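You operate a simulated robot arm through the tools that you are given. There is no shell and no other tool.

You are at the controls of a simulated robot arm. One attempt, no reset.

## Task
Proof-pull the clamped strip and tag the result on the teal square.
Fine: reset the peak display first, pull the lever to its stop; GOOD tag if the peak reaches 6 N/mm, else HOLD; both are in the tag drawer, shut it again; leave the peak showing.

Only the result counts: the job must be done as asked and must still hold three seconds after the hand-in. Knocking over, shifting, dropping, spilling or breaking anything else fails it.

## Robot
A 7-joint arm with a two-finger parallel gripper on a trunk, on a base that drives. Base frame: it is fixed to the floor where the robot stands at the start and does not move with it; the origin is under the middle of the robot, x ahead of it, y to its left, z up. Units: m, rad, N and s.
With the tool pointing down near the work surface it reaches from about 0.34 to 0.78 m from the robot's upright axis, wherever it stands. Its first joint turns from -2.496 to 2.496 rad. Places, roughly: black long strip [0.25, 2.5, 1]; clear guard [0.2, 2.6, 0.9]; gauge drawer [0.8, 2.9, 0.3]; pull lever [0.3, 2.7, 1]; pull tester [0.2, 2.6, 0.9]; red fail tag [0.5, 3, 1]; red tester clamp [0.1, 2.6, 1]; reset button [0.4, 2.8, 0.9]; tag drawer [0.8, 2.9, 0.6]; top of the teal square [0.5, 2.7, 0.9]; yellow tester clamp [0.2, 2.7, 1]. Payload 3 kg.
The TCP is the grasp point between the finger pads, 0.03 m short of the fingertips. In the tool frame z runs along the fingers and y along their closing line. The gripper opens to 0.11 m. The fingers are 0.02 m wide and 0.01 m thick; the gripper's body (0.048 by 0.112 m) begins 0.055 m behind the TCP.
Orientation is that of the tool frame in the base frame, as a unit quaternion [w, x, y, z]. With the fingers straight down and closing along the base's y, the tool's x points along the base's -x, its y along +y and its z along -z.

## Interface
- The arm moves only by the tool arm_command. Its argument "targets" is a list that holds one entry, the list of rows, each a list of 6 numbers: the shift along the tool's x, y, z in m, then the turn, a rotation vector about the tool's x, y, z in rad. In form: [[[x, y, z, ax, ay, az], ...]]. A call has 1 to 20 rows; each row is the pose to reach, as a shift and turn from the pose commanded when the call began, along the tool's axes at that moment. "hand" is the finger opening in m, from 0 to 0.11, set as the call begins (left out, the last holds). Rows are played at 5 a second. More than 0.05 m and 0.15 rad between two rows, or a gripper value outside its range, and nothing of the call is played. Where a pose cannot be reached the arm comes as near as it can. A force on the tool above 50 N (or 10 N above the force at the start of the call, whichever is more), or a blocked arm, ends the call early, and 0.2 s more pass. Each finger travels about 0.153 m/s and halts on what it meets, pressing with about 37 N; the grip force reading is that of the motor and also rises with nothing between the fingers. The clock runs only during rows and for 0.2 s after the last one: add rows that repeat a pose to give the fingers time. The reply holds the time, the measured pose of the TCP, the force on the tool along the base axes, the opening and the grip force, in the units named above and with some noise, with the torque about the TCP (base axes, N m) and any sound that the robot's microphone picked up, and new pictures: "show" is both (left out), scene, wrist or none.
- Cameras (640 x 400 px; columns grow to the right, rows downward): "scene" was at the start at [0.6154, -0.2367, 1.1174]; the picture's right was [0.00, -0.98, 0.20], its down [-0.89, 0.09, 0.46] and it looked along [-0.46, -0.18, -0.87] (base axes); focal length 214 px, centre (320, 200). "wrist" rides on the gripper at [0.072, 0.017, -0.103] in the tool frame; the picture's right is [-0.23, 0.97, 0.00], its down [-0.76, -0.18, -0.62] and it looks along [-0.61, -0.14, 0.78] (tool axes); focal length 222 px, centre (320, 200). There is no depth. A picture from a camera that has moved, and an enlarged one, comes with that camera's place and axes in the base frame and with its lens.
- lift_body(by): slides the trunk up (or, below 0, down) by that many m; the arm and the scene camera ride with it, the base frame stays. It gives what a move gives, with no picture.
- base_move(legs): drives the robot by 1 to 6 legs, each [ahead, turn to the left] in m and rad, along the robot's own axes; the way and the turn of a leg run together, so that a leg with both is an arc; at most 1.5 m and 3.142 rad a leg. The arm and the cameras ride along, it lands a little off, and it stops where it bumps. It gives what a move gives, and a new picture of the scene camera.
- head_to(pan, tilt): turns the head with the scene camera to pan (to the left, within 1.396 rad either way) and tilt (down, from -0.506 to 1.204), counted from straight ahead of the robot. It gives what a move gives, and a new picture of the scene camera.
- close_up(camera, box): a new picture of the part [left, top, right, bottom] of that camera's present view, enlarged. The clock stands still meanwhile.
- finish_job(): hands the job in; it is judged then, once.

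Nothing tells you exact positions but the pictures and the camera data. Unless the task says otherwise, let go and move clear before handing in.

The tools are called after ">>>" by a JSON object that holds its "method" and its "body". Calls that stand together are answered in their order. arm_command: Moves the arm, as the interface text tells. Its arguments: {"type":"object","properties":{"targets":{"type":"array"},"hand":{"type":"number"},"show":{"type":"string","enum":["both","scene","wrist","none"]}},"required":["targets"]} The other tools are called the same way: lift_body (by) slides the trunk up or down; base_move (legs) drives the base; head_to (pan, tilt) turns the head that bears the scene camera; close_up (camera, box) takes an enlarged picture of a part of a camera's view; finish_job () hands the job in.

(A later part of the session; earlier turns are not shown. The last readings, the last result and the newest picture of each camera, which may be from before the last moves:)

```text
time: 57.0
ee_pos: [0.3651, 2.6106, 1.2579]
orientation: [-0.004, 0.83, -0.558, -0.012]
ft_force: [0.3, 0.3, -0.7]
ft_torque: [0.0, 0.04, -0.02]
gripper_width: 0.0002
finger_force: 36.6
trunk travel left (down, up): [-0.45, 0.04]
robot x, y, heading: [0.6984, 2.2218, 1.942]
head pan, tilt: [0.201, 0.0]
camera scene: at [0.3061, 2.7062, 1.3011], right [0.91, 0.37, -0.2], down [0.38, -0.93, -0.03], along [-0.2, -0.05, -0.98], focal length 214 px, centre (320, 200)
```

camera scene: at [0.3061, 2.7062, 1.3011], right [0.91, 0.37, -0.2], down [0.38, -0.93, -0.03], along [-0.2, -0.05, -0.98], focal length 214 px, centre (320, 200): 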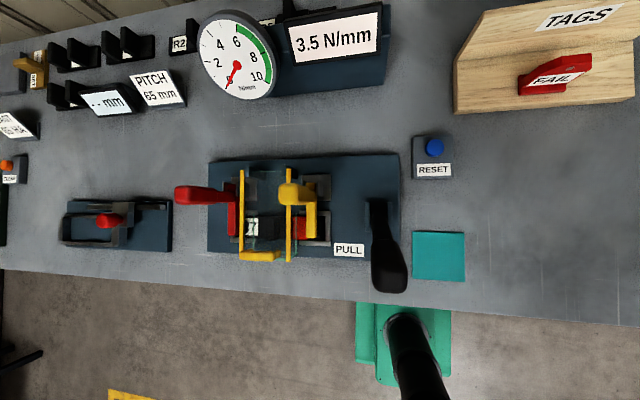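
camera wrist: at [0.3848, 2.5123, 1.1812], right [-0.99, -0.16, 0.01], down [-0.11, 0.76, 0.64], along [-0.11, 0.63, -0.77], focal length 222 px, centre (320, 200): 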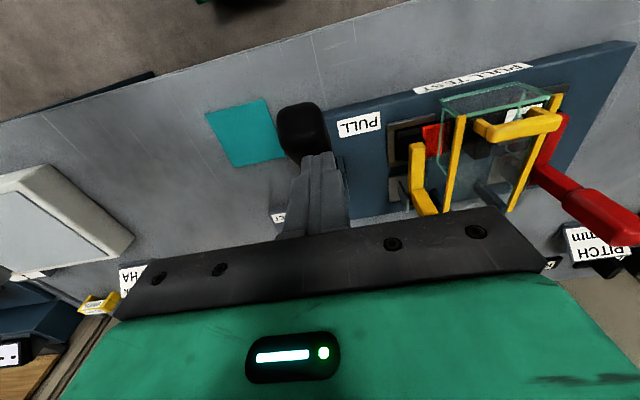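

The lever rests in the pulled position and 3.5 N/mm stays on display. A quick enlarged look at the strip before going to the drawer.

>>> {"method": "close_up", "body": {"camera": "scene", "box": [170, 140, 410, 290]}}

>>> {"method": "head_to", "body": {"pan": -0.6, "tilt": 0.3}}

```text
2.67 times, centred on (290, 215) of scene
camera zoom: at [0.3061, 2.7062, 1.3011], right [0.91, 0.37, -0.2], down [0.38, -0.93, -0.03], along [-0.2, -0.05, -0.98], focal length 572 px, centre (400, 160)
```

zoom: 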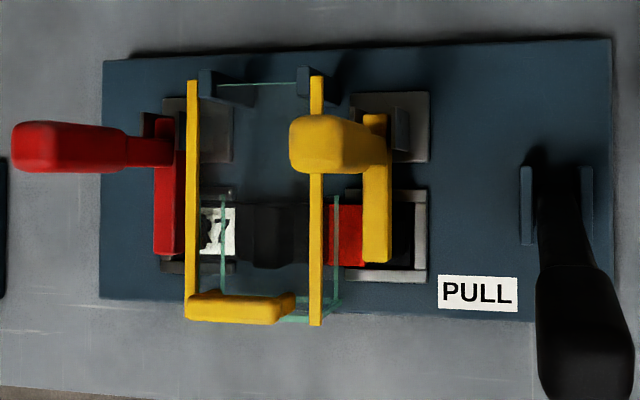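

```text
time: 58.2
ee_pos: [0.364, 2.6112, 1.2588]
orientation: [-0.005, 0.83, -0.558, -0.011]
ft_force: [-0.2, 0.1, 0.1]
ft_torque: [0.01, 0.0, 0.02]
gripper_width: 0.0
finger_force: 36.6
trunk travel left (down, up): [-0.45, 0.04]
robot x, y, heading: [0.7015, 2.2197, 1.943]
head pan, tilt: [-0.6, 0.3]
camera scene: at [0.3822, 2.7068, 1.3111], right [0.77, 0.3, 0.56], down [0.21, -0.95, 0.22], along [0.6, -0.05, -0.8], focal length 214 px, centre (320, 200)
```

scene: 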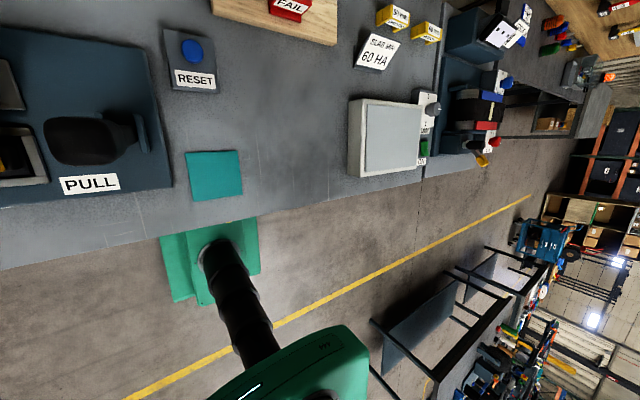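

The strip has torn (red end showing), so HOLD it is. Next I back off, shift right along the bench and face the tag drawer.

>>> {"method": "base_move", "body": {"legs": [[-0.29, 0], [0, -1.56], [0.33, 0], [0, 1.57]]}}

>>> {"method": "lift_body", "body": {"by": -0.25}}

>>> {"method": "head_to", "body": {"pan": 0.0, "tilt": -0.5}}

```text
time: 69.9
ee_pos: [0.7627, 2.4543, 1.2574]
orientation: [-0.004, 0.848, -0.53, -0.013]
ft_force: [0.7, -0.2, -0.8]
ft_torque: [-0.01, 0.0, 0.01]
gripper_width: 0.0
finger_force: 36.9
trunk travel left (down, up): [-0.45, 0.04]
robot x, y, heading: [1.1431, 2.0988, 2.009]
head pan, tilt: [-0.6, 0.3]
camera scene: at [0.7737, 2.5511, 1.3113], right [0.75, 0.35, 0.56], down [0.27, -0.94, 0.22], along [0.6, -0.01, -0.8], focal length 214 px, centre (320, 200)
```

scene: 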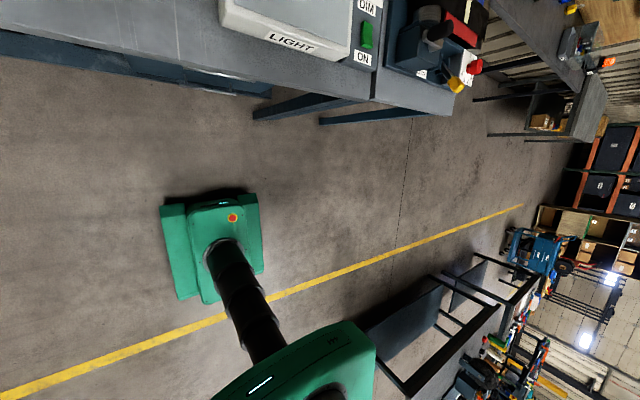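

```text
time: 72.5
ee_pos: [0.7622, 2.4551, 1.009]
orientation: [-0.004, 0.848, -0.53, -0.012]
ft_force: [0.2, 0.3, 0.1]
ft_torque: [-0.02, 0.0, 0.03]
gripper_width: 0.0
finger_force: 37.2
trunk travel left (down, up): [-0.2, 0.29]
robot x, y, heading: [1.1418, 2.1017, 2.013]
head pan, tilt: [-0.6, 0.3]
```

```text
time: 73.6
ee_pos: [0.7629, 2.4548, 1.0085]
orientation: [-0.004, 0.848, -0.53, -0.012]
ft_force: [-0.5, 0.2, -0.3]
ft_torque: [-0.06, 0.0, 0.03]
gripper_width: 0.0002
finger_force: 36.6
trunk travel left (down, up): [-0.2, 0.29]
robot x, y, heading: [1.1426, 2.0989, 2.011]
head pan, tilt: [0.0, -0.499]
camera scene: at [0.6968, 2.5886, 1.0737], right [0.9, 0.44, -0.01], down [0.38, -0.78, -0.5], along [-0.22, 0.45, -0.87], focal length 214 px, centre (320, 200)
```

scene: 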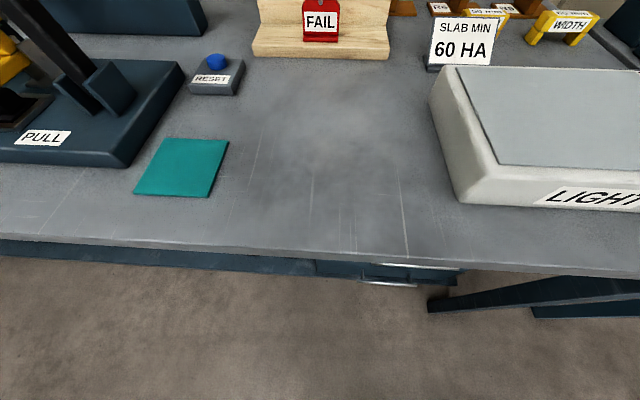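

I'm in front of the drawer unit. I straighten the heading, lower the trunk and tip the hand forward so it (and the camera) looks at the drawer fronts.

>>> {"method": "base_move", "body": {"legs": [[0, -0.056]]}}

>>> {"method": "lift_body", "body": {"by": -0.19}}

>>> {"method": "arm_command", "body": {"targets": [[[0, -0.02, 0, 0, -0.14, 0], [0, -0.04, 0, 0, -0.28, 0], [0, -0.06, 0, 0, -0.42, 0], [0, -0.08, 0, 0, -0.56, 0], [0, -0.1, 0, 0, -0.7, 0], [0, -0.12, 0, 0, -0.84, 0], [0, -0.14, 0, 0, -0.98, 0], [0, -0.16, 0, 0, -1.1, 0], [0, -0.16, 0, 0, -1.1, 0]]], "hand": 0.06, "show": "none"}}

>>> {"method": "head_to", "body": {"pan": 0.0, "tilt": 0.2}}

```text
time: 74.4
ee_pos: [0.7835, 2.4743, 1.0085]
orientation: [-0.005, 0.833, -0.554, -0.011]
ft_force: [-0.2, 0.3, 0.3]
ft_torque: [0.02, -0.01, 0.04]
gripper_width: 0.0
finger_force: 37.2
trunk travel left (down, up): [-0.2, 0.29]
robot x, y, heading: [1.1398, 2.0979, 1.954]
head pan, tilt: [0.0, -0.499]
camera scene: at [0.7253, 2.6131, 1.0737], right [0.92, 0.39, -0.01], down [0.33, -0.8, -0.5], along [-0.2, 0.46, -0.87], focal length 214 px, centre (320, 200)
```

scene: 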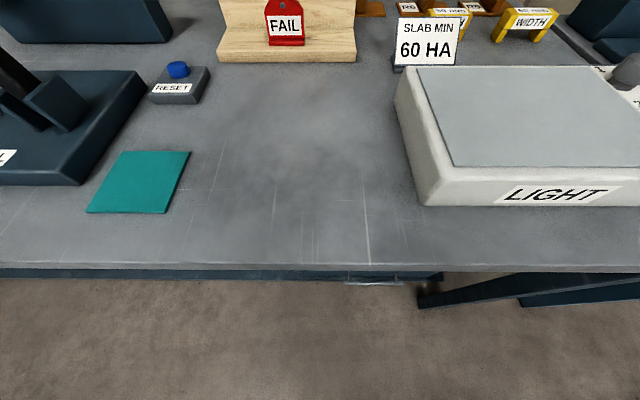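

```text
time: 76.5
ee_pos: [0.7838, 2.4746, 0.8196]
orientation: [-0.005, 0.832, -0.555, -0.012]
ft_force: [0.7, 0.1, -0.7]
ft_torque: [-0.01, 0.02, 0.04]
gripper_width: 0.0002
finger_force: 36.6
trunk travel left (down, up): [-0.01, 0.48]
robot x, y, heading: [1.1386, 2.1001, 1.952]
head pan, tilt: [0.0, -0.499]
```

```text
time: 78.5
ee_pos: [0.9053, 2.5969, 0.8597]
orientation: [-0.293, 0.704, -0.471, -0.444]
ft_force: [-0.7, 0.2, 0.1]
ft_torque: [0.02, -0.01, -0.01]
gripper_width: 0.0596
finger_force: 0.0
out of reach, approached as far as the arm can: row 6, 7, 8, 9
trunk travel left (down, up): [-0.01, 0.48]
robot x, y, heading: [1.1419, 2.096, 1.955]
head pan, tilt: [0.0, -0.499]
```

```text
time: 79.6
ee_pos: [0.9044, 2.5969, 0.86]
orientation: [-0.292, 0.705, -0.471, -0.443]
ft_force: [0.7, 0.2, 0.7]
ft_torque: [0.01, 0.03, -0.01]
gripper_width: 0.0601
finger_force: 0.0
trunk travel left (down, up): [-0.01, 0.48]
robot x, y, heading: [1.1405, 2.0948, 1.953]
head pan, tilt: [0.0, 0.201]
camera scene: at [0.9012, 2.6042, 0.9569], right [0.92, 0.39, -0.01], down [0.23, -0.56, -0.8], along [-0.31, 0.73, -0.61], focal length 214 px, centre (320, 200)
```

scene: 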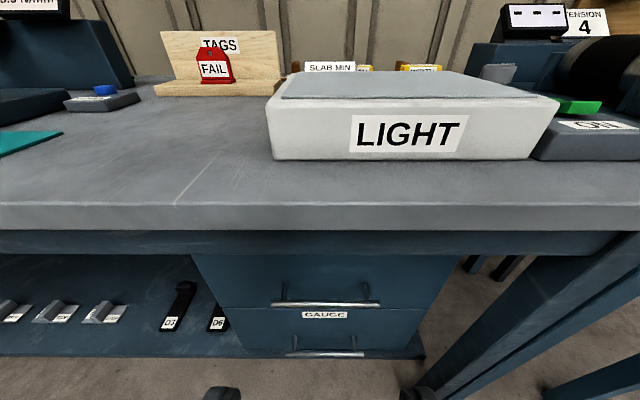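

The upper handle sits at about (0.83, 2.784, 0.576), 9 cm behind the bench edge. The hand was too close to the body, so I back off 0.1 m and tip to a 45° pitch.

>>> {"method": "base_move", "body": {"legs": [[-0.11, 0]]}}

>>> {"method": "arm_command", "body": {"targets": [[[0, 0, 0, 0, 0.11, 0], [0, 0, 0, 0, 0.22, 0], [0, 0, 0, 0, 0.33, 0], [0, 0, 0, 0, 0.33, 0]]], "show": "scene"}}

```text
time: 80.8
ee_pos: [0.9452, 2.4953, 0.8602]
orientation: [-0.293, 0.704, -0.471, -0.443]
ft_force: [-0.1, 0.4, 0.2]
ft_torque: [0.02, -0.04, 0.01]
gripper_width: 0.0599
finger_force: 0.0
trunk travel left (down, up): [-0.01, 0.48]
robot x, y, heading: [1.1824, 1.9971, 1.949]
head pan, tilt: [0.0, 0.201]
camera scene: at [0.9429, 2.5021, 0.9568], right [0.92, 0.39, -0.01], down [0.23, -0.56, -0.8], along [-0.31, 0.73, -0.61], focal length 214 px, centre (320, 200)
```

scene: 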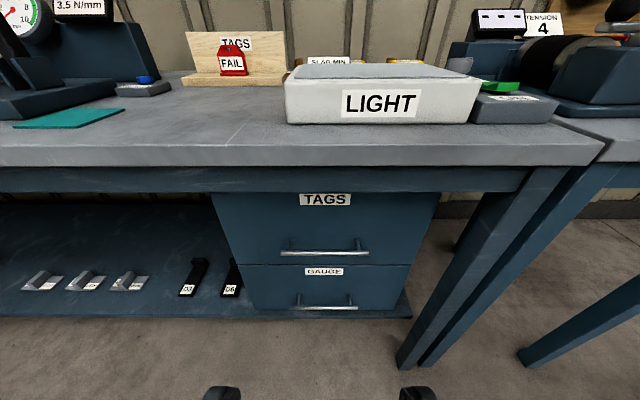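

```text
time: 81.8
ee_pos: [0.9476, 2.4954, 0.8602]
orientation: [-0.211, 0.768, -0.513, -0.32]
ft_force: [0.5, 0.0, 0.6]
ft_torque: [-0.03, 0.0, 0.02]
gripper_width: 0.0598
finger_force: 0.2
trunk travel left (down, up): [-0.01, 0.48]
robot x, y, heading: [1.1828, 1.9946, 1.959]
head pan, tilt: [0.0, 0.201]
camera scene: at [0.9315, 2.532, 0.9495], right [0.92, 0.39, -0.01], down [0.32, -0.77, -0.56], along [-0.22, 0.51, -0.83], focal length 214 px, centre (320, 200)
```

scene: 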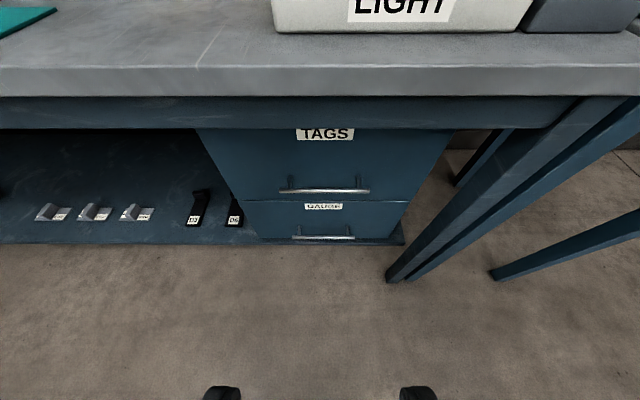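

The hand is now at 45° in front of the drawer. I roll it a quarter turn so the fingers close across the bar.

>>> {"method": "arm_command", "body": {"targets": [[[0, 0, 0, 0, 0, 0.14], [0, 0, 0, 0, 0, 0.28], [0, 0, 0, 0, 0, 0.42], [0, 0, 0, 0, 0, 0.56], [0, 0, 0, 0, 0, 0.7], [0, 0, 0, 0, 0, 0.84], [0, 0, 0, 0, 0, 0.98], [0, 0, 0, 0, 0, 1.12], [0, 0, 0, 0, 0, 1.26], [0, 0, 0, 0, 0, 1.4], [0, 0, 0, 0, 0, 1.5], [0, 0, 0, 0, 0, 1.5708], [0, 0, 0, 0, 0, 1.5708]]], "hand": 0.06, "show": "both"}}

```text
time: 84.6
ee_pos: [0.9462, 2.4946, 0.8611]
orientation: [-0.078, -0.179, 0.905, 0.377]
ft_force: [0.1, 0.4, 0.7]
ft_torque: [0.0, 0.02, -0.02]
gripper_width: 0.0598
finger_force: 0.2
trunk travel left (down, up): [-0.01, 0.48]
robot x, y, heading: [1.1816, 1.9898, 1.953]
head pan, tilt: [0.0, 0.201]
camera scene: at [1.0403, 2.5073, 0.8847], right [0.27, -0.65, -0.71], down [-0.85, -0.51, 0.15], along [-0.46, 0.56, -0.69], focal length 214 px, centre (320, 200)
camera wrist: at [0.904, 2.4117, 0.9458], right [-0.05, 0.72, 0.69], down [0.92, -0.23, 0.31], along [0.38, 0.65, -0.65], focal length 222 px, centre (320, 200)
```

scene: 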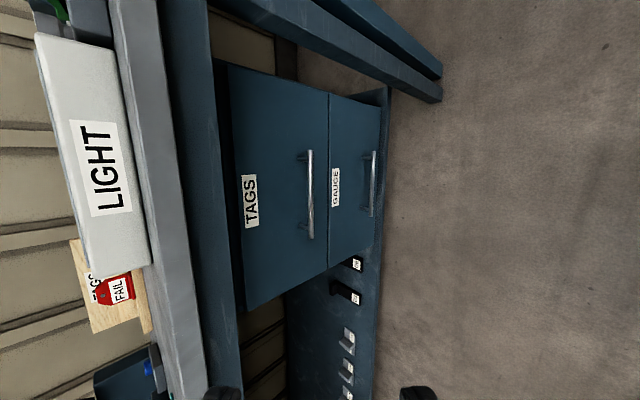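
wrist: 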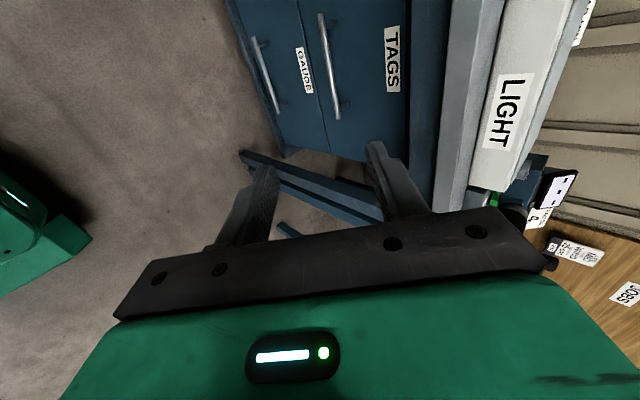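

Handle triangulated at about (0.82, 2.80, 0.565). I go in below the bench edge to a point 7 cm short of the bar, tipping a bit more level.

>>> {"method": "arm_command", "body": {"targets": [[[0, 0, 0.045, 0, 0, 0], [0, 0, 0.09, 0, 0, 0], [0, 0, 0.135, 0, 0, 0], [0, 0, 0.18, 0, 0, 0], [0, 0, 0.225, -0.06, 0, 0], [0, 0, 0.27, -0.14, 0, 0], [0, 0, 0.315, -0.22, 0, 0], [0.001, 0.001, 0.355, -0.3, 0, 0], [0.002, 0.001, 0.372, -0.3, 0, 0], [0.002, 0.001, 0.372, -0.3, 0, 0]]], "hand": 0.05, "show": "both"}}

```text
time: 86.8
ee_pos: [0.8407, 2.7376, 0.5981]
orientation: [-0.105, -0.167, 0.838, 0.509]
ft_force: [-0.8, 0.9, -0.5]
ft_torque: [-0.02, 0.01, -0.02]
gripper_width: 0.0499
finger_force: 0.0
trunk travel left (down, up): [-0.01, 0.48]
robot x, y, heading: [1.1781, 1.9927, 1.952]
head pan, tilt: [0.0, 0.201]
camera scene: at [0.9374, 2.7449, 0.6143], right [0.17, -0.43, -0.89], down [-0.84, -0.54, 0.1], along [-0.52, 0.72, -0.45], focal length 214 px, centre (320, 200)
camera wrist: at [0.8072, 2.6345, 0.6621], right [0.04, 0.5, 0.86], down [0.95, -0.29, 0.13], along [0.32, 0.81, -0.49], focal length 222 px, centre (320, 200)
```

scene: 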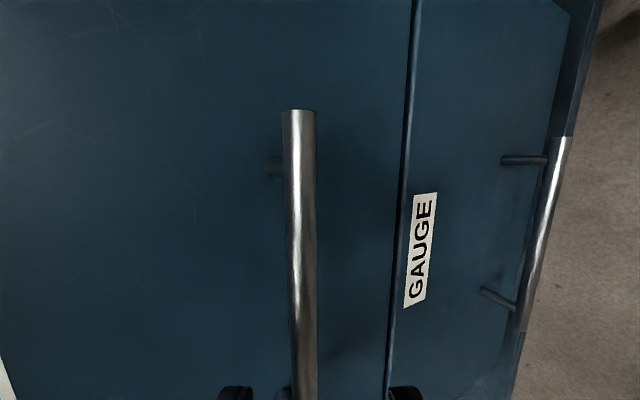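
wrist: 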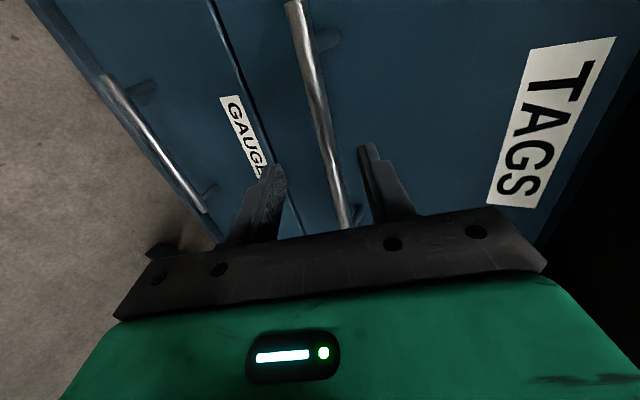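

The bar runs between the open fingers. I advance 4 cm and close.

>>> {"method": "arm_command", "body": {"targets": [[[0, 0.003, 0.02, 0, 0, 0], [0, 0.003, 0.042, 0, 0, 0], [0, 0.003, 0.042, 0, 0, 0]]], "hand": 0.05, "show": "both"}}

```text
time: 87.6
ee_pos: [0.8259, 2.7728, 0.5828]
orientation: [-0.105, -0.166, 0.839, 0.508]
ft_force: [11.7, -24.6, 10.1]
ft_torque: [0.85, 0.37, -0.15]
gripper_width: 0.0487
finger_force: 0.1
trunk travel left (down, up): [-0.01, 0.48]
robot x, y, heading: [1.1815, 1.9958, 1.956]
head pan, tilt: [0.0, 0.201]
camera scene: at [0.9229, 2.7785, 0.5978], right [0.17, -0.43, -0.89], down [-0.84, -0.54, 0.1], along [-0.52, 0.72, -0.45], focal length 214 px, centre (320, 200)
camera wrist: at [0.7927, 2.6682, 0.6459], right [0.04, 0.5, 0.86], down [0.95, -0.29, 0.12], along [0.32, 0.81, -0.49], focal length 222 px, centre (320, 200)
```

scene: 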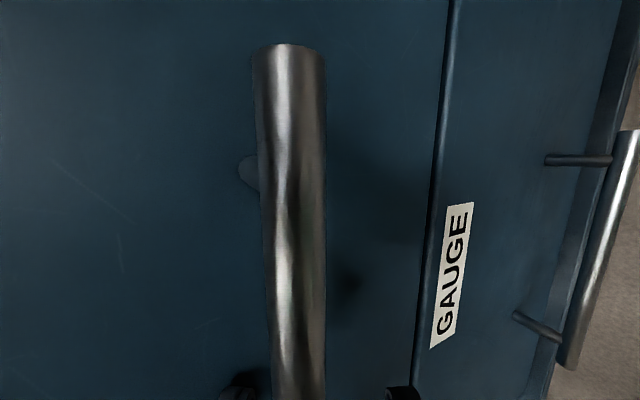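
wrist: 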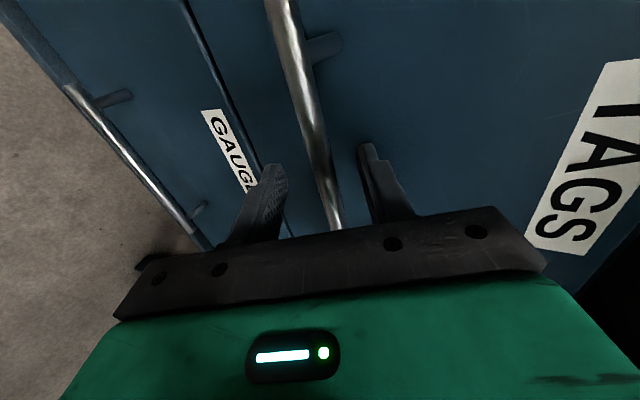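

The fingertips touch the drawer face with the bar between the fingers. I close on the bar.

>>> {"method": "arm_command", "body": {"targets": [[[0, 0, -0.004, 0, 0, 0], [0, 0, -0.004, 0, 0, 0], [0, 0, -0.004, 0, 0, 0], [0, 0, -0.004, 0, 0, 0]]], "hand": 0, "show": "wrist"}}

```text
time: 88.6
ee_pos: [0.8265, 2.7705, 0.5864]
orientation: [-0.104, -0.165, 0.838, 0.51]
ft_force: [-2.6, 5.8, 24.1]
ft_torque: [0.36, -0.87, 0.17]
gripper_width: 0.0114
finger_force: 44.8
trunk travel left (down, up): [-0.01, 0.48]
robot x, y, heading: [1.1769, 1.9937, 1.955]
head pan, tilt: [0.0, 0.201]
camera wrist: at [0.793, 2.6656, 0.6491], right [0.04, 0.5, 0.86], down [0.95, -0.29, 0.12], along [0.32, 0.81, -0.49], focal length 222 px, centre (320, 200)
```

wrist: 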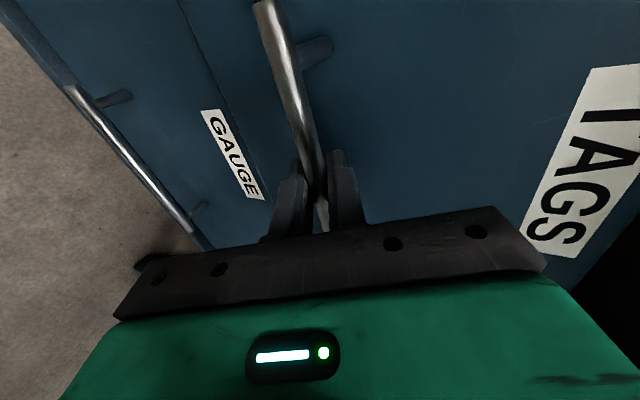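

Gripped. I pull the drawer straight out toward me, about 16 cm at first.

>>> {"method": "arm_command", "body": {"targets": [[[0, -0.01, -0.03, 0, 0, 0], [0, -0.025, -0.06, 0, 0, 0], [0, -0.04, -0.088, 0, 0, 0], [0, -0.055, -0.116, 0, 0, 0], [0, -0.07, -0.144, 0, 0, 0], [0, -0.07, -0.144, 0, 0, 0]]], "hand": 0, "show": "both"}}

```text
time: 90.0
ee_pos: [0.8864, 2.6222, 0.5879]
orientation: [-0.104, -0.166, 0.841, 0.505]
ft_force: [7.9, 2.3, -43.7]
ft_torque: [0.15, -0.81, 0.45]
gripper_width: 0.0114
finger_force: 45.0
trunk travel left (down, up): [-0.01, 0.48]
robot x, y, heading: [1.1832, 1.9954, 1.956]
head pan, tilt: [0.0, 0.201]
camera scene: at [0.983, 2.6278, 0.6025], right [0.17, -0.43, -0.88], down [-0.84, -0.54, 0.1], along [-0.52, 0.72, -0.46], focal length 214 px, centre (320, 200)
camera wrist: at [0.8527, 2.5178, 0.6509], right [0.04, 0.51, 0.86], down [0.95, -0.29, 0.13], along [0.32, 0.81, -0.49], focal length 222 px, centre (320, 200)
```

scene: 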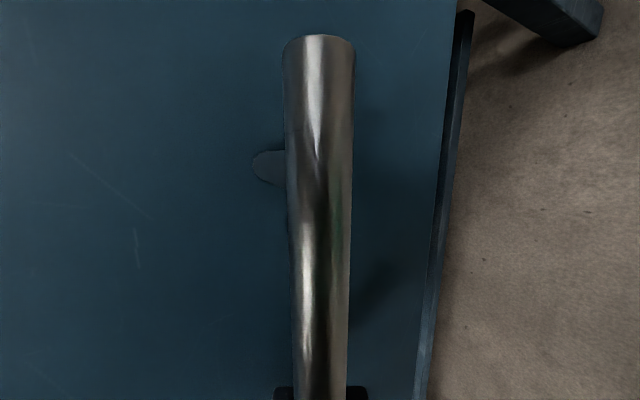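
wrist: 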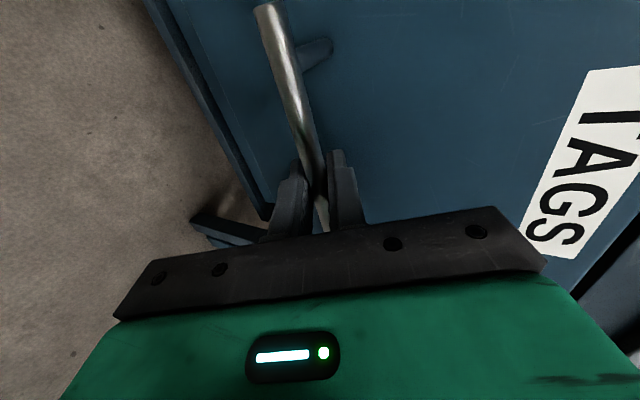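

The drawer is out 16 cm. I ease the hand down slightly and pull some more.

>>> {"method": "arm_command", "body": {"targets": [[[0, -0.006, 0.003, 0, 0, 0], [0, -0.02, -0.024, 0, 0, 0], [0, -0.033, -0.05, 0, 0, 0], [0, -0.033, -0.05, 0, 0, 0]]], "hand": 0, "show": "none"}}

```text
time: 91.0
ee_pos: [0.9108, 2.5688, 0.5868]
orientation: [-0.104, -0.167, 0.837, 0.511]
ft_force: [-27.3, -9.8, 39.2]
ft_torque: [-0.25, 0.82, -0.22]
gripper_width: 0.0117
finger_force: 45.1
trunk travel left (down, up): [-0.01, 0.48]
robot x, y, heading: [1.1812, 1.9954, 1.952]
head pan, tilt: [0.0, 0.201]
```

The drawer is out about 22 cm. I release the bar and draw back.

>>> {"method": "arm_command", "body": {"targets": [[[0, 0, 0, 0, 0, 0], [0, 0, 0, 0, 0, 0], [0, 0, -0.03, 0, 0, 0], [0, 0, -0.06, 0, 0, 0], [0, 0, -0.09, 0, 0, 0]]], "hand": 0.06, "show": "both"}}

```text
time: 92.2
ee_pos: [0.9111, 2.547, 0.6189]
orientation: [-0.105, -0.166, 0.838, 0.508]
ft_force: [-0.6, 0.0, -0.1]
ft_torque: [0.02, 0.0, -0.01]
gripper_width: 0.0601
finger_force: 0.0
out of reach, approached as far as the arm can: row 3, 4, 5
trunk travel left (down, up): [-0.01, 0.48]
robot x, y, heading: [1.1787, 1.9999, 1.955]
head pan, tilt: [0.0, 0.201]
camera scene: at [1.0068, 2.5538, 0.633], right [0.17, -0.43, -0.89], down [-0.84, -0.54, 0.1], along [-0.52, 0.73, -0.45], focal length 214 px, centre (320, 200)
camera wrist: at [0.8765, 2.4435, 0.6807], right [0.04, 0.5, 0.86], down [0.95, -0.29, 0.13], along [0.32, 0.81, -0.49], focal length 222 px, centre (320, 200)
```

scene: 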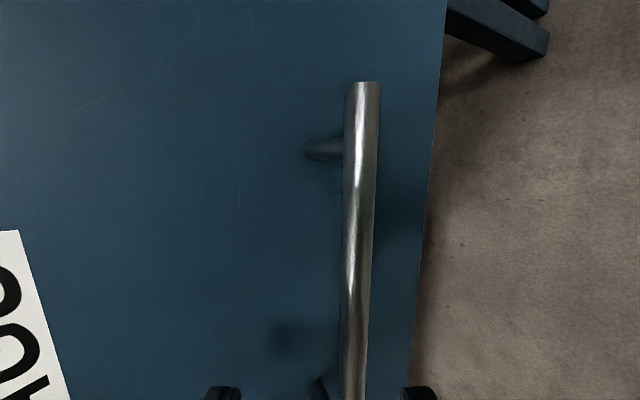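
wrist: 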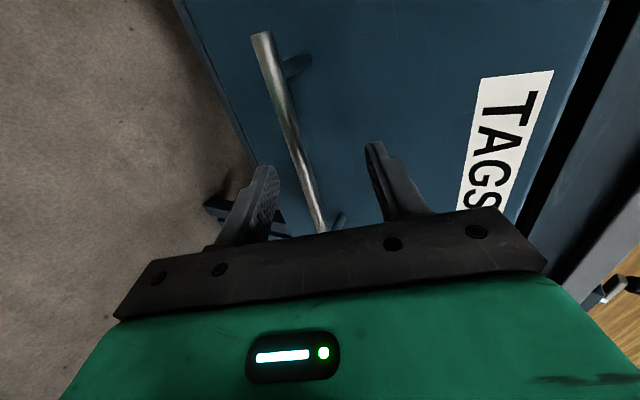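

The drawer stays open. I back off slightly to clear the bar, then raise the trunk to look into it from above.

>>> {"method": "base_move", "body": {"legs": [[-0.05, 0]]}}

>>> {"method": "lift_body", "body": {"by": 0.3}}

>>> {"method": "arm_command", "body": {"targets": [[[0, 0, 0, 0, 0, -0.14], [0, 0, 0, 0, 0, -0.28], [0, 0, 0, 0, 0, -0.42], [0, 0, 0, 0, 0, -0.56], [0, 0, 0, 0, 0, -0.7], [0, 0, 0, 0, 0, -0.84], [0, 0, 0, 0, 0, -0.98], [0, 0, 0, 0, 0, -1.12], [0, 0, 0, 0, 0, -1.26], [0, 0, 0, 0, 0, -1.4], [0, 0, 0, 0, 0, -1.5], [0, 0, 0, 0, 0, -1.5708], [0, 0, 0, 0, 0, -1.5708]]], "show": "scene"}}

```text
time: 93.1
ee_pos: [0.9299, 2.5016, 0.6173]
orientation: [-0.104, -0.166, 0.838, 0.508]
ft_force: [-0.4, 0.2, -0.4]
ft_torque: [-0.01, -0.02, 0.0]
gripper_width: 0.0601
finger_force: 0.1
trunk travel left (down, up): [-0.01, 0.48]
robot x, y, heading: [1.1939, 1.9519, 1.953]
head pan, tilt: [0.0, 0.201]
camera scene: at [1.0252, 2.5074, 0.6325], right [0.17, -0.43, -0.89], down [-0.84, -0.54, 0.1], along [-0.52, 0.72, -0.45], focal length 214 px, centre (320, 200)
```

scene: 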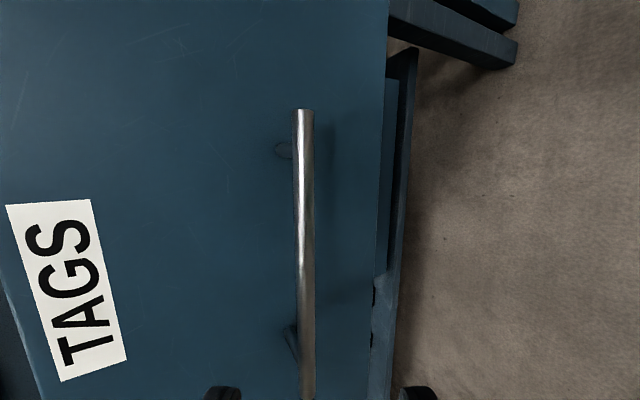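

```text
time: 96.1
ee_pos: [0.929, 2.5013, 0.9185]
orientation: [-0.104, -0.166, 0.839, 0.508]
ft_force: [0.0, 0.1, -0.9]
ft_torque: [0.01, -0.03, 0.0]
gripper_width: 0.0601
finger_force: 0.1
trunk travel left (down, up): [-0.31, 0.18]
robot x, y, heading: [1.1987, 1.9496, 1.951]
head pan, tilt: [0.0, 0.201]
```

```text
time: 98.9
ee_pos: [0.9292, 2.5017, 0.9182]
orientation: [-0.286, 0.711, -0.475, -0.433]
ft_force: [0.5, 0.2, -0.2]
ft_torque: [-0.02, 0.03, -0.01]
gripper_width: 0.06
finger_force: 0.0
trunk travel left (down, up): [-0.31, 0.18]
robot x, y, heading: [1.1994, 1.9466, 1.956]
head pan, tilt: [0.0, 0.201]
camera scene: at [0.9254, 2.5117, 1.0146], right [0.92, 0.39, 0.0], down [0.24, -0.58, -0.78], along [-0.3, 0.72, -0.63], focal length 214 px, centre (320, 200)
```

scene: 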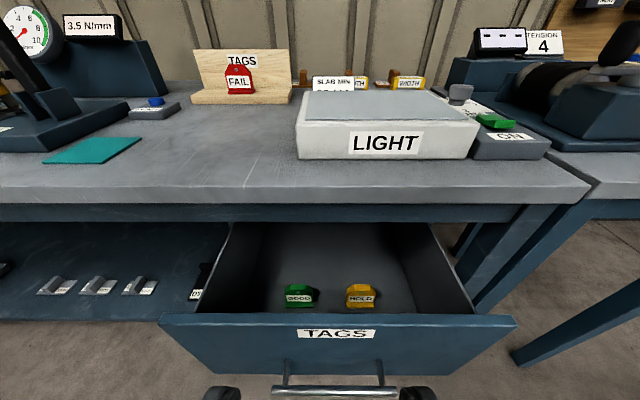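

The drawer holds GOOD (green) at left and HOLD (yellow) at right, near the front. I tip the hand back to vertical and view from above.

>>> {"method": "arm_command", "body": {"targets": [[[0, 0, 0, 0, 0.14, 0], [0, 0, 0, 0, 0.28, 0], [0, 0, 0, 0, 0.42, 0], [0, 0, 0, 0, 0.56, 0], [0, 0, 0, 0, 0.7, 0], [0, 0, 0, 0, 0.84, 0], [0, 0, 0, 0, 0.98, 0], [0, 0, 0, 0, 1.09, 0], [0, 0, 0, 0, 1.09, 0]]], "hand": 0.06, "show": "both"}}

>>> {"method": "head_to", "body": {"pan": 0.0, "tilt": 0.3}}

```text
time: 100.9
ee_pos: [0.929, 2.5032, 0.9182]
orientation: [0.002, 0.832, -0.554, -0.002]
ft_force: [-0.2, 0.3, 0.3]
ft_torque: [0.01, 0.03, 0.01]
gripper_width: 0.0601
finger_force: 0.1
trunk travel left (down, up): [-0.31, 0.18]
robot x, y, heading: [1.2031, 1.948, 1.954]
head pan, tilt: [0.0, 0.201]
camera scene: at [0.8929, 2.5875, 0.9535], right [0.92, 0.39, -0.01], down [0.38, -0.9, 0.2], along [0.07, -0.19, -0.98], focal length 214 px, centre (320, 200)
camera wrist: at [0.942, 2.4298, 1.0215], right [-0.99, -0.17, 0.01], down [-0.13, 0.77, 0.62], along [-0.11, 0.61, -0.78], focal length 222 px, centre (320, 200)
```

scene: 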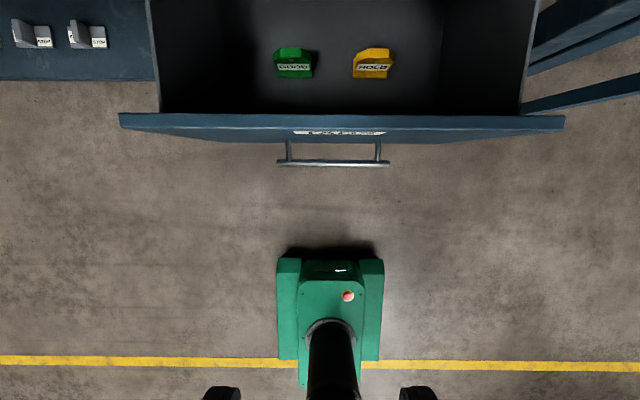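
wrist: 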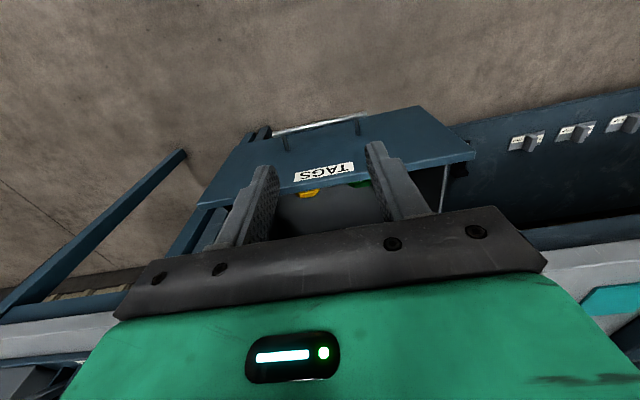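

```text
time: 101.6
ee_pos: [0.9292, 2.502, 0.9188]
orientation: [0.002, 0.832, -0.555, -0.001]
ft_force: [-0.9, 0.0, 0.2]
ft_torque: [0.01, 0.01, 0.04]
gripper_width: 0.0599
finger_force: 0.1
trunk travel left (down, up): [-0.31, 0.18]
robot x, y, heading: [1.1973, 1.9515, 1.953]
head pan, tilt: [0.0, 0.3]
camera scene: at [0.8966, 2.5788, 0.9534], right [0.92, 0.39, -0.01], down [0.37, -0.88, 0.29], along [0.11, -0.27, -0.96], focal length 214 px, centre (320, 200)
```

scene: 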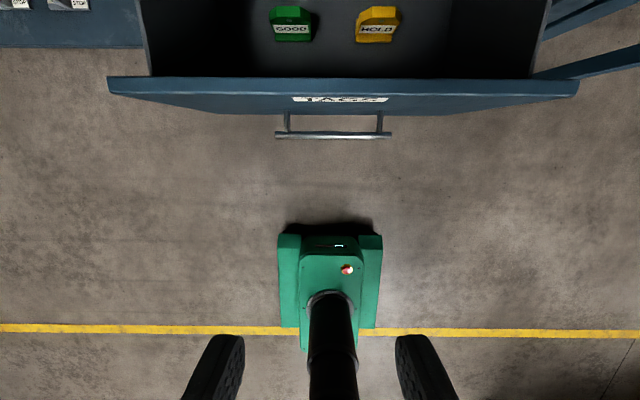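

Both tags stand about 6 cm under the bench overhang, so the drawer must come out more. I'll hook the closed fingers behind the front panel (hand pitched 20°) and pull further; first I come forward 5 cm and get into place above.

>>> {"method": "base_move", "body": {"legs": [[0.05, 0]]}}

>>> {"method": "arm_command", "body": {"targets": [[[0, 0, 0, 0, -0.12, 0], [0, -0.005, 0, 0, -0.24, 0], [-0.01, -0.01, 0, 0, -0.35, 0], [-0.03, -0.01, 0.035, 0, -0.35, 0], [-0.04, -0.01, 0.08, 0, -0.35, 0], [-0.05, -0.01, 0.12, 0, -0.35, 0], [-0.06, -0.01, 0.15, 0, -0.35, 0], [-0.06, -0.01, 0.15, 0, -0.35, 0]]], "hand": 0, "show": "both"}}

```text
time: 102.5
ee_pos: [0.9104, 2.549, 0.9169]
orientation: [0.002, 0.832, -0.555, -0.001]
ft_force: [-0.2, -1.0, 1.2]
ft_torque: [0.02, 0.02, 0.0]
gripper_width: 0.0599
finger_force: 0.1
trunk travel left (down, up): [-0.31, 0.18]
robot x, y, heading: [1.1795, 1.9981, 1.956]
head pan, tilt: [0.0, 0.3]
camera scene: at [0.8777, 2.6258, 0.9537], right [0.92, 0.39, -0.01], down [0.37, -0.88, 0.29], along [0.11, -0.27, -0.96], focal length 214 px, centre (320, 200)
```

scene: 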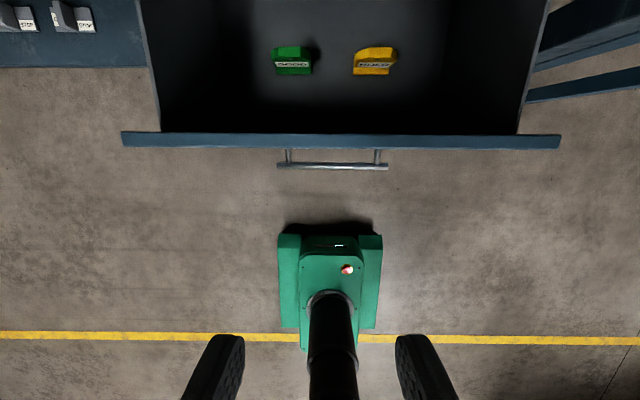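

```text
time: 104.3
ee_pos: [0.8973, 2.6082, 0.7677]
orientation: [-0.094, 0.819, -0.546, -0.147]
ft_force: [0.3, -0.4, 0.1]
ft_torque: [-0.01, 0.01, 0.01]
gripper_width: 0.0
finger_force: 36.8
trunk travel left (down, up): [-0.31, 0.18]
robot x, y, heading: [1.1802, 1.994, 1.954]
head pan, tilt: [0.0, 0.3]
camera scene: at [0.8723, 2.6679, 0.8293], right [0.92, 0.38, -0.01], down [0.38, -0.92, -0.05], along [-0.02, 0.04, -1.0], focal length 214 px, centre (320, 200)
camera wrist: at [0.9227, 2.5062, 0.8402], right [-0.98, -0.18, 0.08], down [-0.02, 0.53, 0.85], along [-0.19, 0.83, -0.53], focal length 222 px, centre (320, 200)
```

scene: 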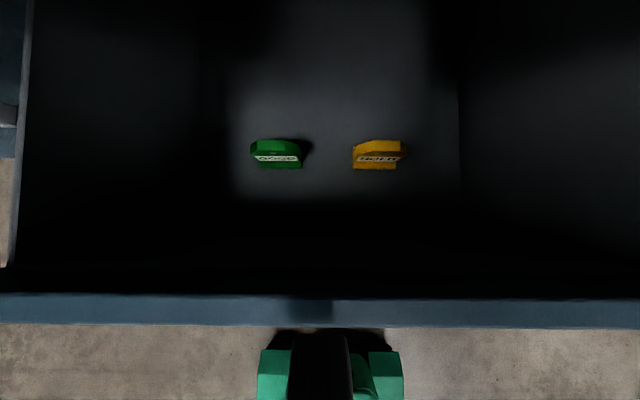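
wrist: 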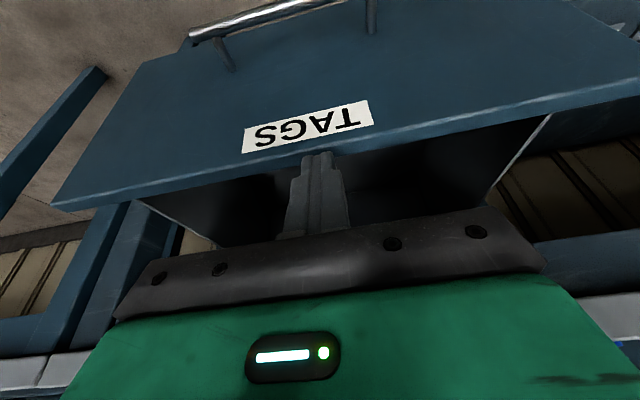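

The panel top is at about z 0.72, inner face near d −0.07; the HOLD tag is at about (0.917, 2.783). I put the closed fingers behind the panel and draw it out further.

>>> {"method": "arm_command", "body": {"targets": [[[-0.028, 0, 0.01, 0, 0, 0], [-0.0554, 0, 0.0202, 0, 0, 0], [-0.043, 0, 0.055, 0, 0, 0], [-0.0297, 0, 0.0906, 0, 0, 0], [-0.0109, 0, 0.0837, 0, 0, 0], [0.0079, 0, 0.0769, 0, 0, 0], [0.0267, 0, 0.07, 0, 0, 0], [0.0455, 0, 0.0632, 0, 0, 0], [0.0643, 0, 0.0563, 0, 0, 0], [0.0737, 0, 0.0529, 0, 0, 0]]], "hand": 0, "show": "both"}}

```text
time: 104.9
ee_pos: [0.8799, 2.6475, 0.7691]
orientation: [-0.09, 0.82, -0.548, -0.142]
ft_force: [25.8, -63.8, 37.0]
ft_torque: [8.54, 2.78, -0.67]
gripper_width: 0.0
finger_force: 36.6
trunk travel left (down, up): [-0.31, 0.18]
robot x, y, heading: [1.1809, 1.9937, 1.956]
head pan, tilt: [0.0, 0.3]
stopped in row 3: the force on the tool passed its limit at 88 N (the readings are from after the stop); the commanded pose is now the measured one
camera scene: at [0.8564, 2.7054, 0.828], right [0.93, 0.38, 0.01], down [0.38, -0.93, 0.01], along [0.01, 0.0, -1.0], focal length 214 px, centre (320, 200)
camera wrist: at [0.9037, 2.5469, 0.8422], right [-0.98, -0.17, 0.08], down [-0.03, 0.54, 0.84], along [-0.19, 0.82, -0.54], focal length 222 px, centre (320, 200)
```

scene: 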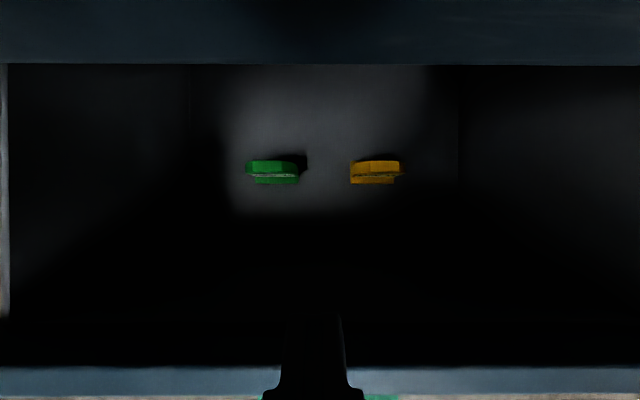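
wrist: 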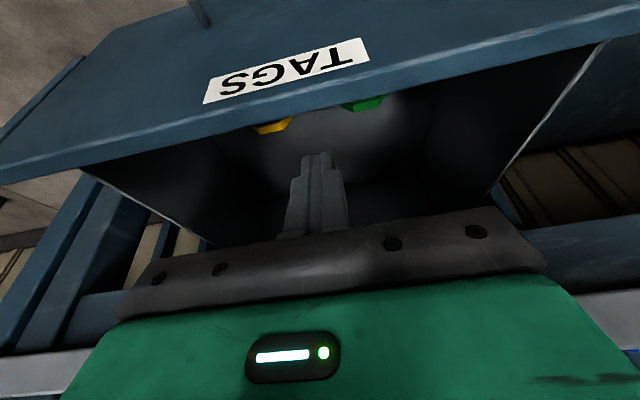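

The call stopped on contact: judging by the torque, the head camera on the hand's front side touched the bench edge (not the drawer). I go up and back out, then roll the hand a quarter turn so the camera sits sideways.

>>> {"method": "arm_command", "body": {"targets": [[[-0.0103, 0, -0.028, 0, 0, 0], [-0.022, 0, -0.062, 0, 0, 0], [0.005, 0, -0.095, 0, 0, 0], [0.04, 0, -0.115, 0, 0, 0], [0.07, 0, -0.13, 0, 0, 0], [0.07, 0, -0.13, 0, 0, 0]]], "hand": 0, "show": "scene"}}

```text
time: 106.3
ee_pos: [0.9182, 2.554, 0.8651]
orientation: [-0.09, 0.82, -0.548, -0.141]
ft_force: [0.4, 0.1, -0.4]
ft_torque: [-0.01, 0.01, 0.0]
gripper_width: 0.0
finger_force: 37.5
trunk travel left (down, up): [-0.31, 0.18]
robot x, y, heading: [1.1782, 1.9945, 1.953]
head pan, tilt: [0.0, 0.3]
camera scene: at [0.8926, 2.6161, 0.9244], right [0.92, 0.38, -0.01], down [0.38, -0.92, -0.04], along [-0.02, 0.03, -1.0], focal length 214 px, centre (320, 200)
```

scene: 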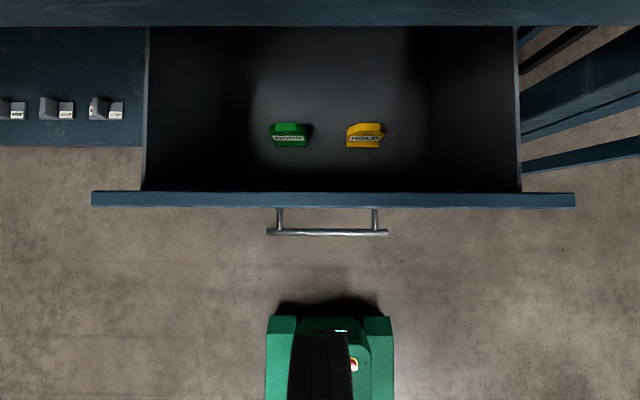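

The tags stand at d≈0.05, still under the overhang. I roll the hand a quarter turn here (camera goes to the right side).

>>> {"method": "arm_command", "body": {"targets": [[[0, 0, 0, 0, 0, 0.14], [0, 0, 0, 0, 0, 0.28], [0, 0, 0, 0, 0, 0.42], [0, 0, 0, 0, 0, 0.56], [0, 0, 0, 0, 0, 0.7], [0, 0, 0, 0, 0, 0.84], [0, 0, 0, 0, 0, 0.98], [0, 0, 0, 0, 0, 1.12], [0, 0, 0, 0, 0, 1.26], [0, 0, 0, 0, 0, 1.4], [0, 0, 0, 0, 0, 1.5], [0, 0, 0, 0, 0, 1.5708], [0, 0, 0, 0, 0, 1.5708]]], "hand": 0, "show": "both"}}

```text
time: 109.1
ee_pos: [0.9199, 2.5537, 0.864]
orientation: [-0.036, -0.192, 0.967, 0.163]
ft_force: [0.2, 0.3, -0.5]
ft_torque: [0.01, 0.0, 0.01]
gripper_width: 0.0002
finger_force: 37.3
trunk travel left (down, up): [-0.31, 0.18]
robot x, y, heading: [1.1809, 1.9961, 1.95]
head pan, tilt: [0.0, 0.3]
camera scene: at [0.9999, 2.5741, 0.8961], right [0.36, -0.87, -0.33], down [-0.84, -0.45, 0.29], along [-0.4, 0.18, -0.9], focal length 214 px, centre (320, 200)
camera wrist: at [0.8608, 2.5096, 0.9669], right [-0.14, 0.94, 0.32], down [0.85, -0.05, 0.52], along [0.51, 0.34, -0.79], focal length 222 px, centre (320, 200)
```

scene: 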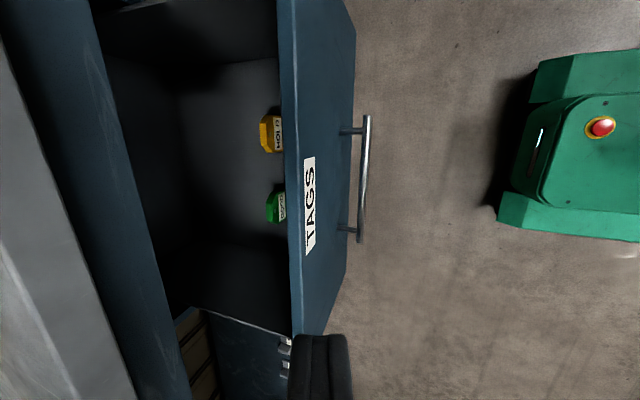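
wrist: 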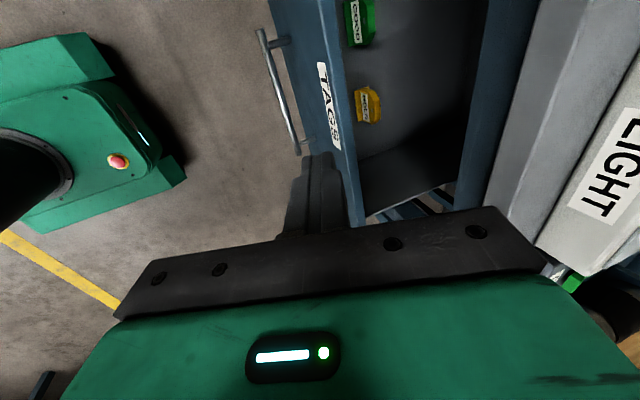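

Now I lower the closed fingertips just inside the panel, keeping clear of the bench edge.

>>> {"method": "arm_command", "body": {"targets": [[[0, 0.0091, 0.046, 0, 0, 0], [0, 0.0182, 0.092, 0, 0, 0], [0, 0.0408, 0.1213, 0, 0, 0], [0, 0.0591, 0.1323, 0, 0, 0], [0, 0.052, 0.152, 0, 0, 0], [0, 0.0447, 0.1717, 0, 0, 0], [0, 0.0447, 0.1717, 0, 0, 0]]], "hand": 0, "show": "both"}}

```text
time: 110.7
ee_pos: [0.8806, 2.6447, 0.7155]
orientation: [-0.036, -0.193, 0.967, 0.162]
ft_force: [0.2, -0.1, 0.2]
ft_torque: [0.02, 0.01, -0.02]
gripper_width: 0.0
finger_force: 37.3
trunk travel left (down, up): [-0.31, 0.18]
robot x, y, heading: [1.1783, 1.9911, 1.954]
head pan, tilt: [0.0, 0.3]
camera scene: at [0.9597, 2.6664, 0.7481], right [0.36, -0.87, -0.33], down [-0.84, -0.46, 0.29], along [-0.4, 0.17, -0.9], focal length 214 px, centre (320, 200)
camera wrist: at [0.8207, 2.6017, 0.8188], right [-0.14, 0.94, 0.32], down [0.85, -0.05, 0.53], along [0.51, 0.34, -0.79], focal length 222 px, centre (320, 200)
```

scene: 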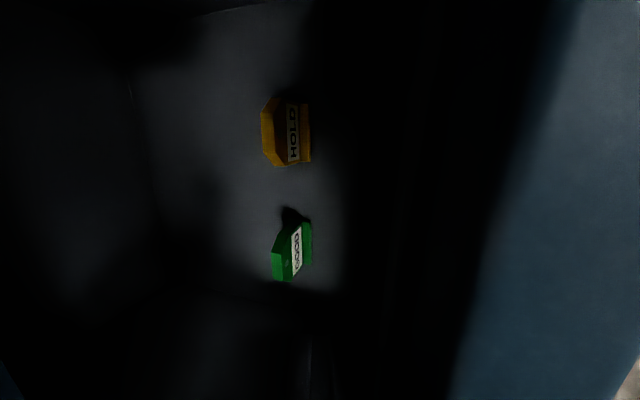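
wrist: 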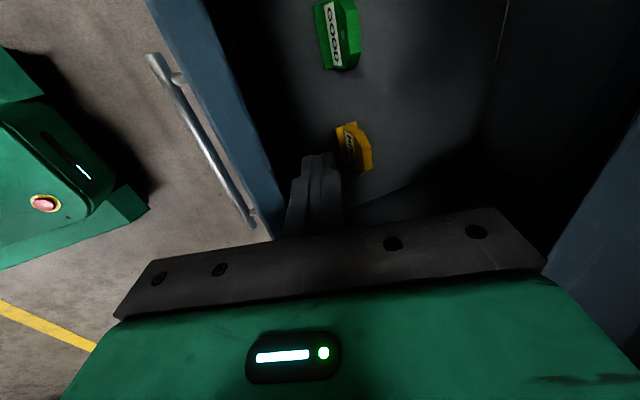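

No contact, fingers are inside the panel. Now I pull the drawer out further, slowly.

>>> {"method": "arm_command", "body": {"targets": [[[0, -0.0188, -0.0069, 0, 0, 0], [0, -0.0376, -0.0137, 0, 0, 0], [0, -0.0563, -0.0206, 0, 0, 0], [0, -0.0751, -0.0274, 0, 0, 0], [0, -0.0939, -0.0343, 0, 0, 0], [0, -0.1127, -0.0412, 0, 0, 0], [0, -0.1127, -0.0412, 0, 0, 0]]], "hand": 0, "show": "both"}}

```text
time: 112.3
ee_pos: [0.9277, 2.5317, 0.7176]
orientation: [-0.037, -0.192, 0.967, 0.164]
ft_force: [0.0, 0.8, 0.3]
ft_torque: [-0.01, 0.01, -0.01]
gripper_width: 0.0
finger_force: 37.6
trunk travel left (down, up): [-0.31, 0.18]
robot x, y, heading: [1.1791, 1.9947, 1.953]
head pan, tilt: [0.0, 0.3]
camera scene: at [1.0075, 2.5519, 0.7502], right [0.36, -0.87, -0.33], down [-0.84, -0.46, 0.29], along [-0.4, 0.17, -0.9], focal length 214 px, centre (320, 200)
camera wrist: at [0.8685, 2.4871, 0.8209], right [-0.14, 0.94, 0.32], down [0.85, -0.05, 0.53], along [0.51, 0.35, -0.79], focal length 222 px, centre (320, 200)
```

scene: 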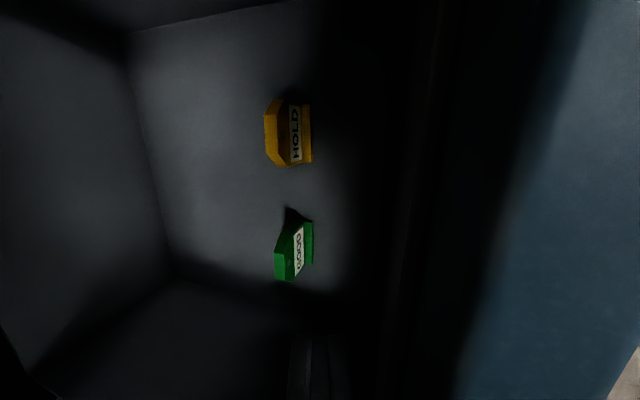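
wrist: 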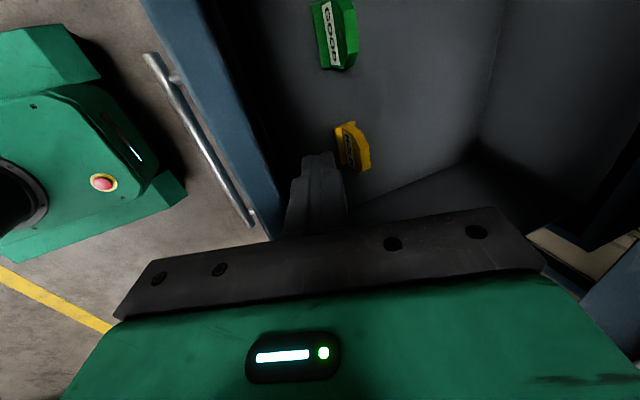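

The drawer followed. The HOLD tag is now about (0.965, 2.65, 0.53); I pull another 5 cm to have room for a vertical grasp clear of the bench.

>>> {"method": "arm_command", "body": {"targets": [[[0, -0.0141, -0.0051, 0, 0, 0], [0, -0.0282, -0.0103, 0, 0, 0], [0, -0.0423, -0.0154, 0, 0, 0], [0, -0.0517, -0.0189, 0, 0, 0], [0, -0.0517, -0.0189, 0, 0, 0]]], "hand": 0, "show": "wrist"}}

```text
time: 113.0
ee_pos: [0.9395, 2.5091, 0.7244]
orientation: [-0.034, -0.191, 0.965, 0.175]
ft_force: [-1.4, 10.2, 10.6]
ft_torque: [-0.22, 0.04, -0.03]
gripper_width: 0.0002
finger_force: 36.5
trunk travel left (down, up): [-0.31, 0.18]
robot x, y, heading: [1.1812, 1.9965, 1.957]
head pan, tilt: [0.0, 0.3]
stopped in row 3: the force on the tool passed its limit at 71 N (the readings are from after the stop); the commanded pose is now the measured one
camera wrist: at [0.8809, 2.4641, 0.8261], right [-0.14, 0.93, 0.34], down [0.85, -0.07, 0.52], along [0.51, 0.36, -0.78], focal length 222 px, centre (320, 200)
```

wrist: 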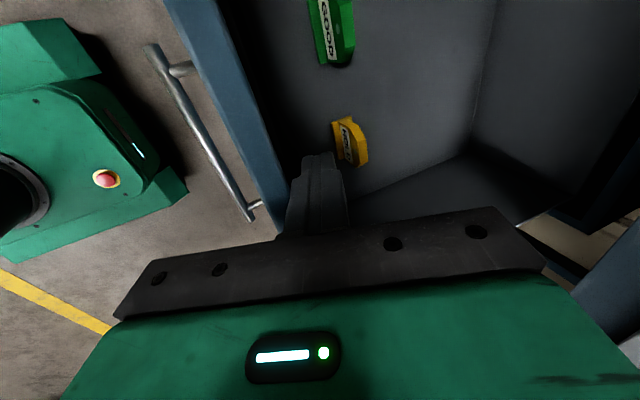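

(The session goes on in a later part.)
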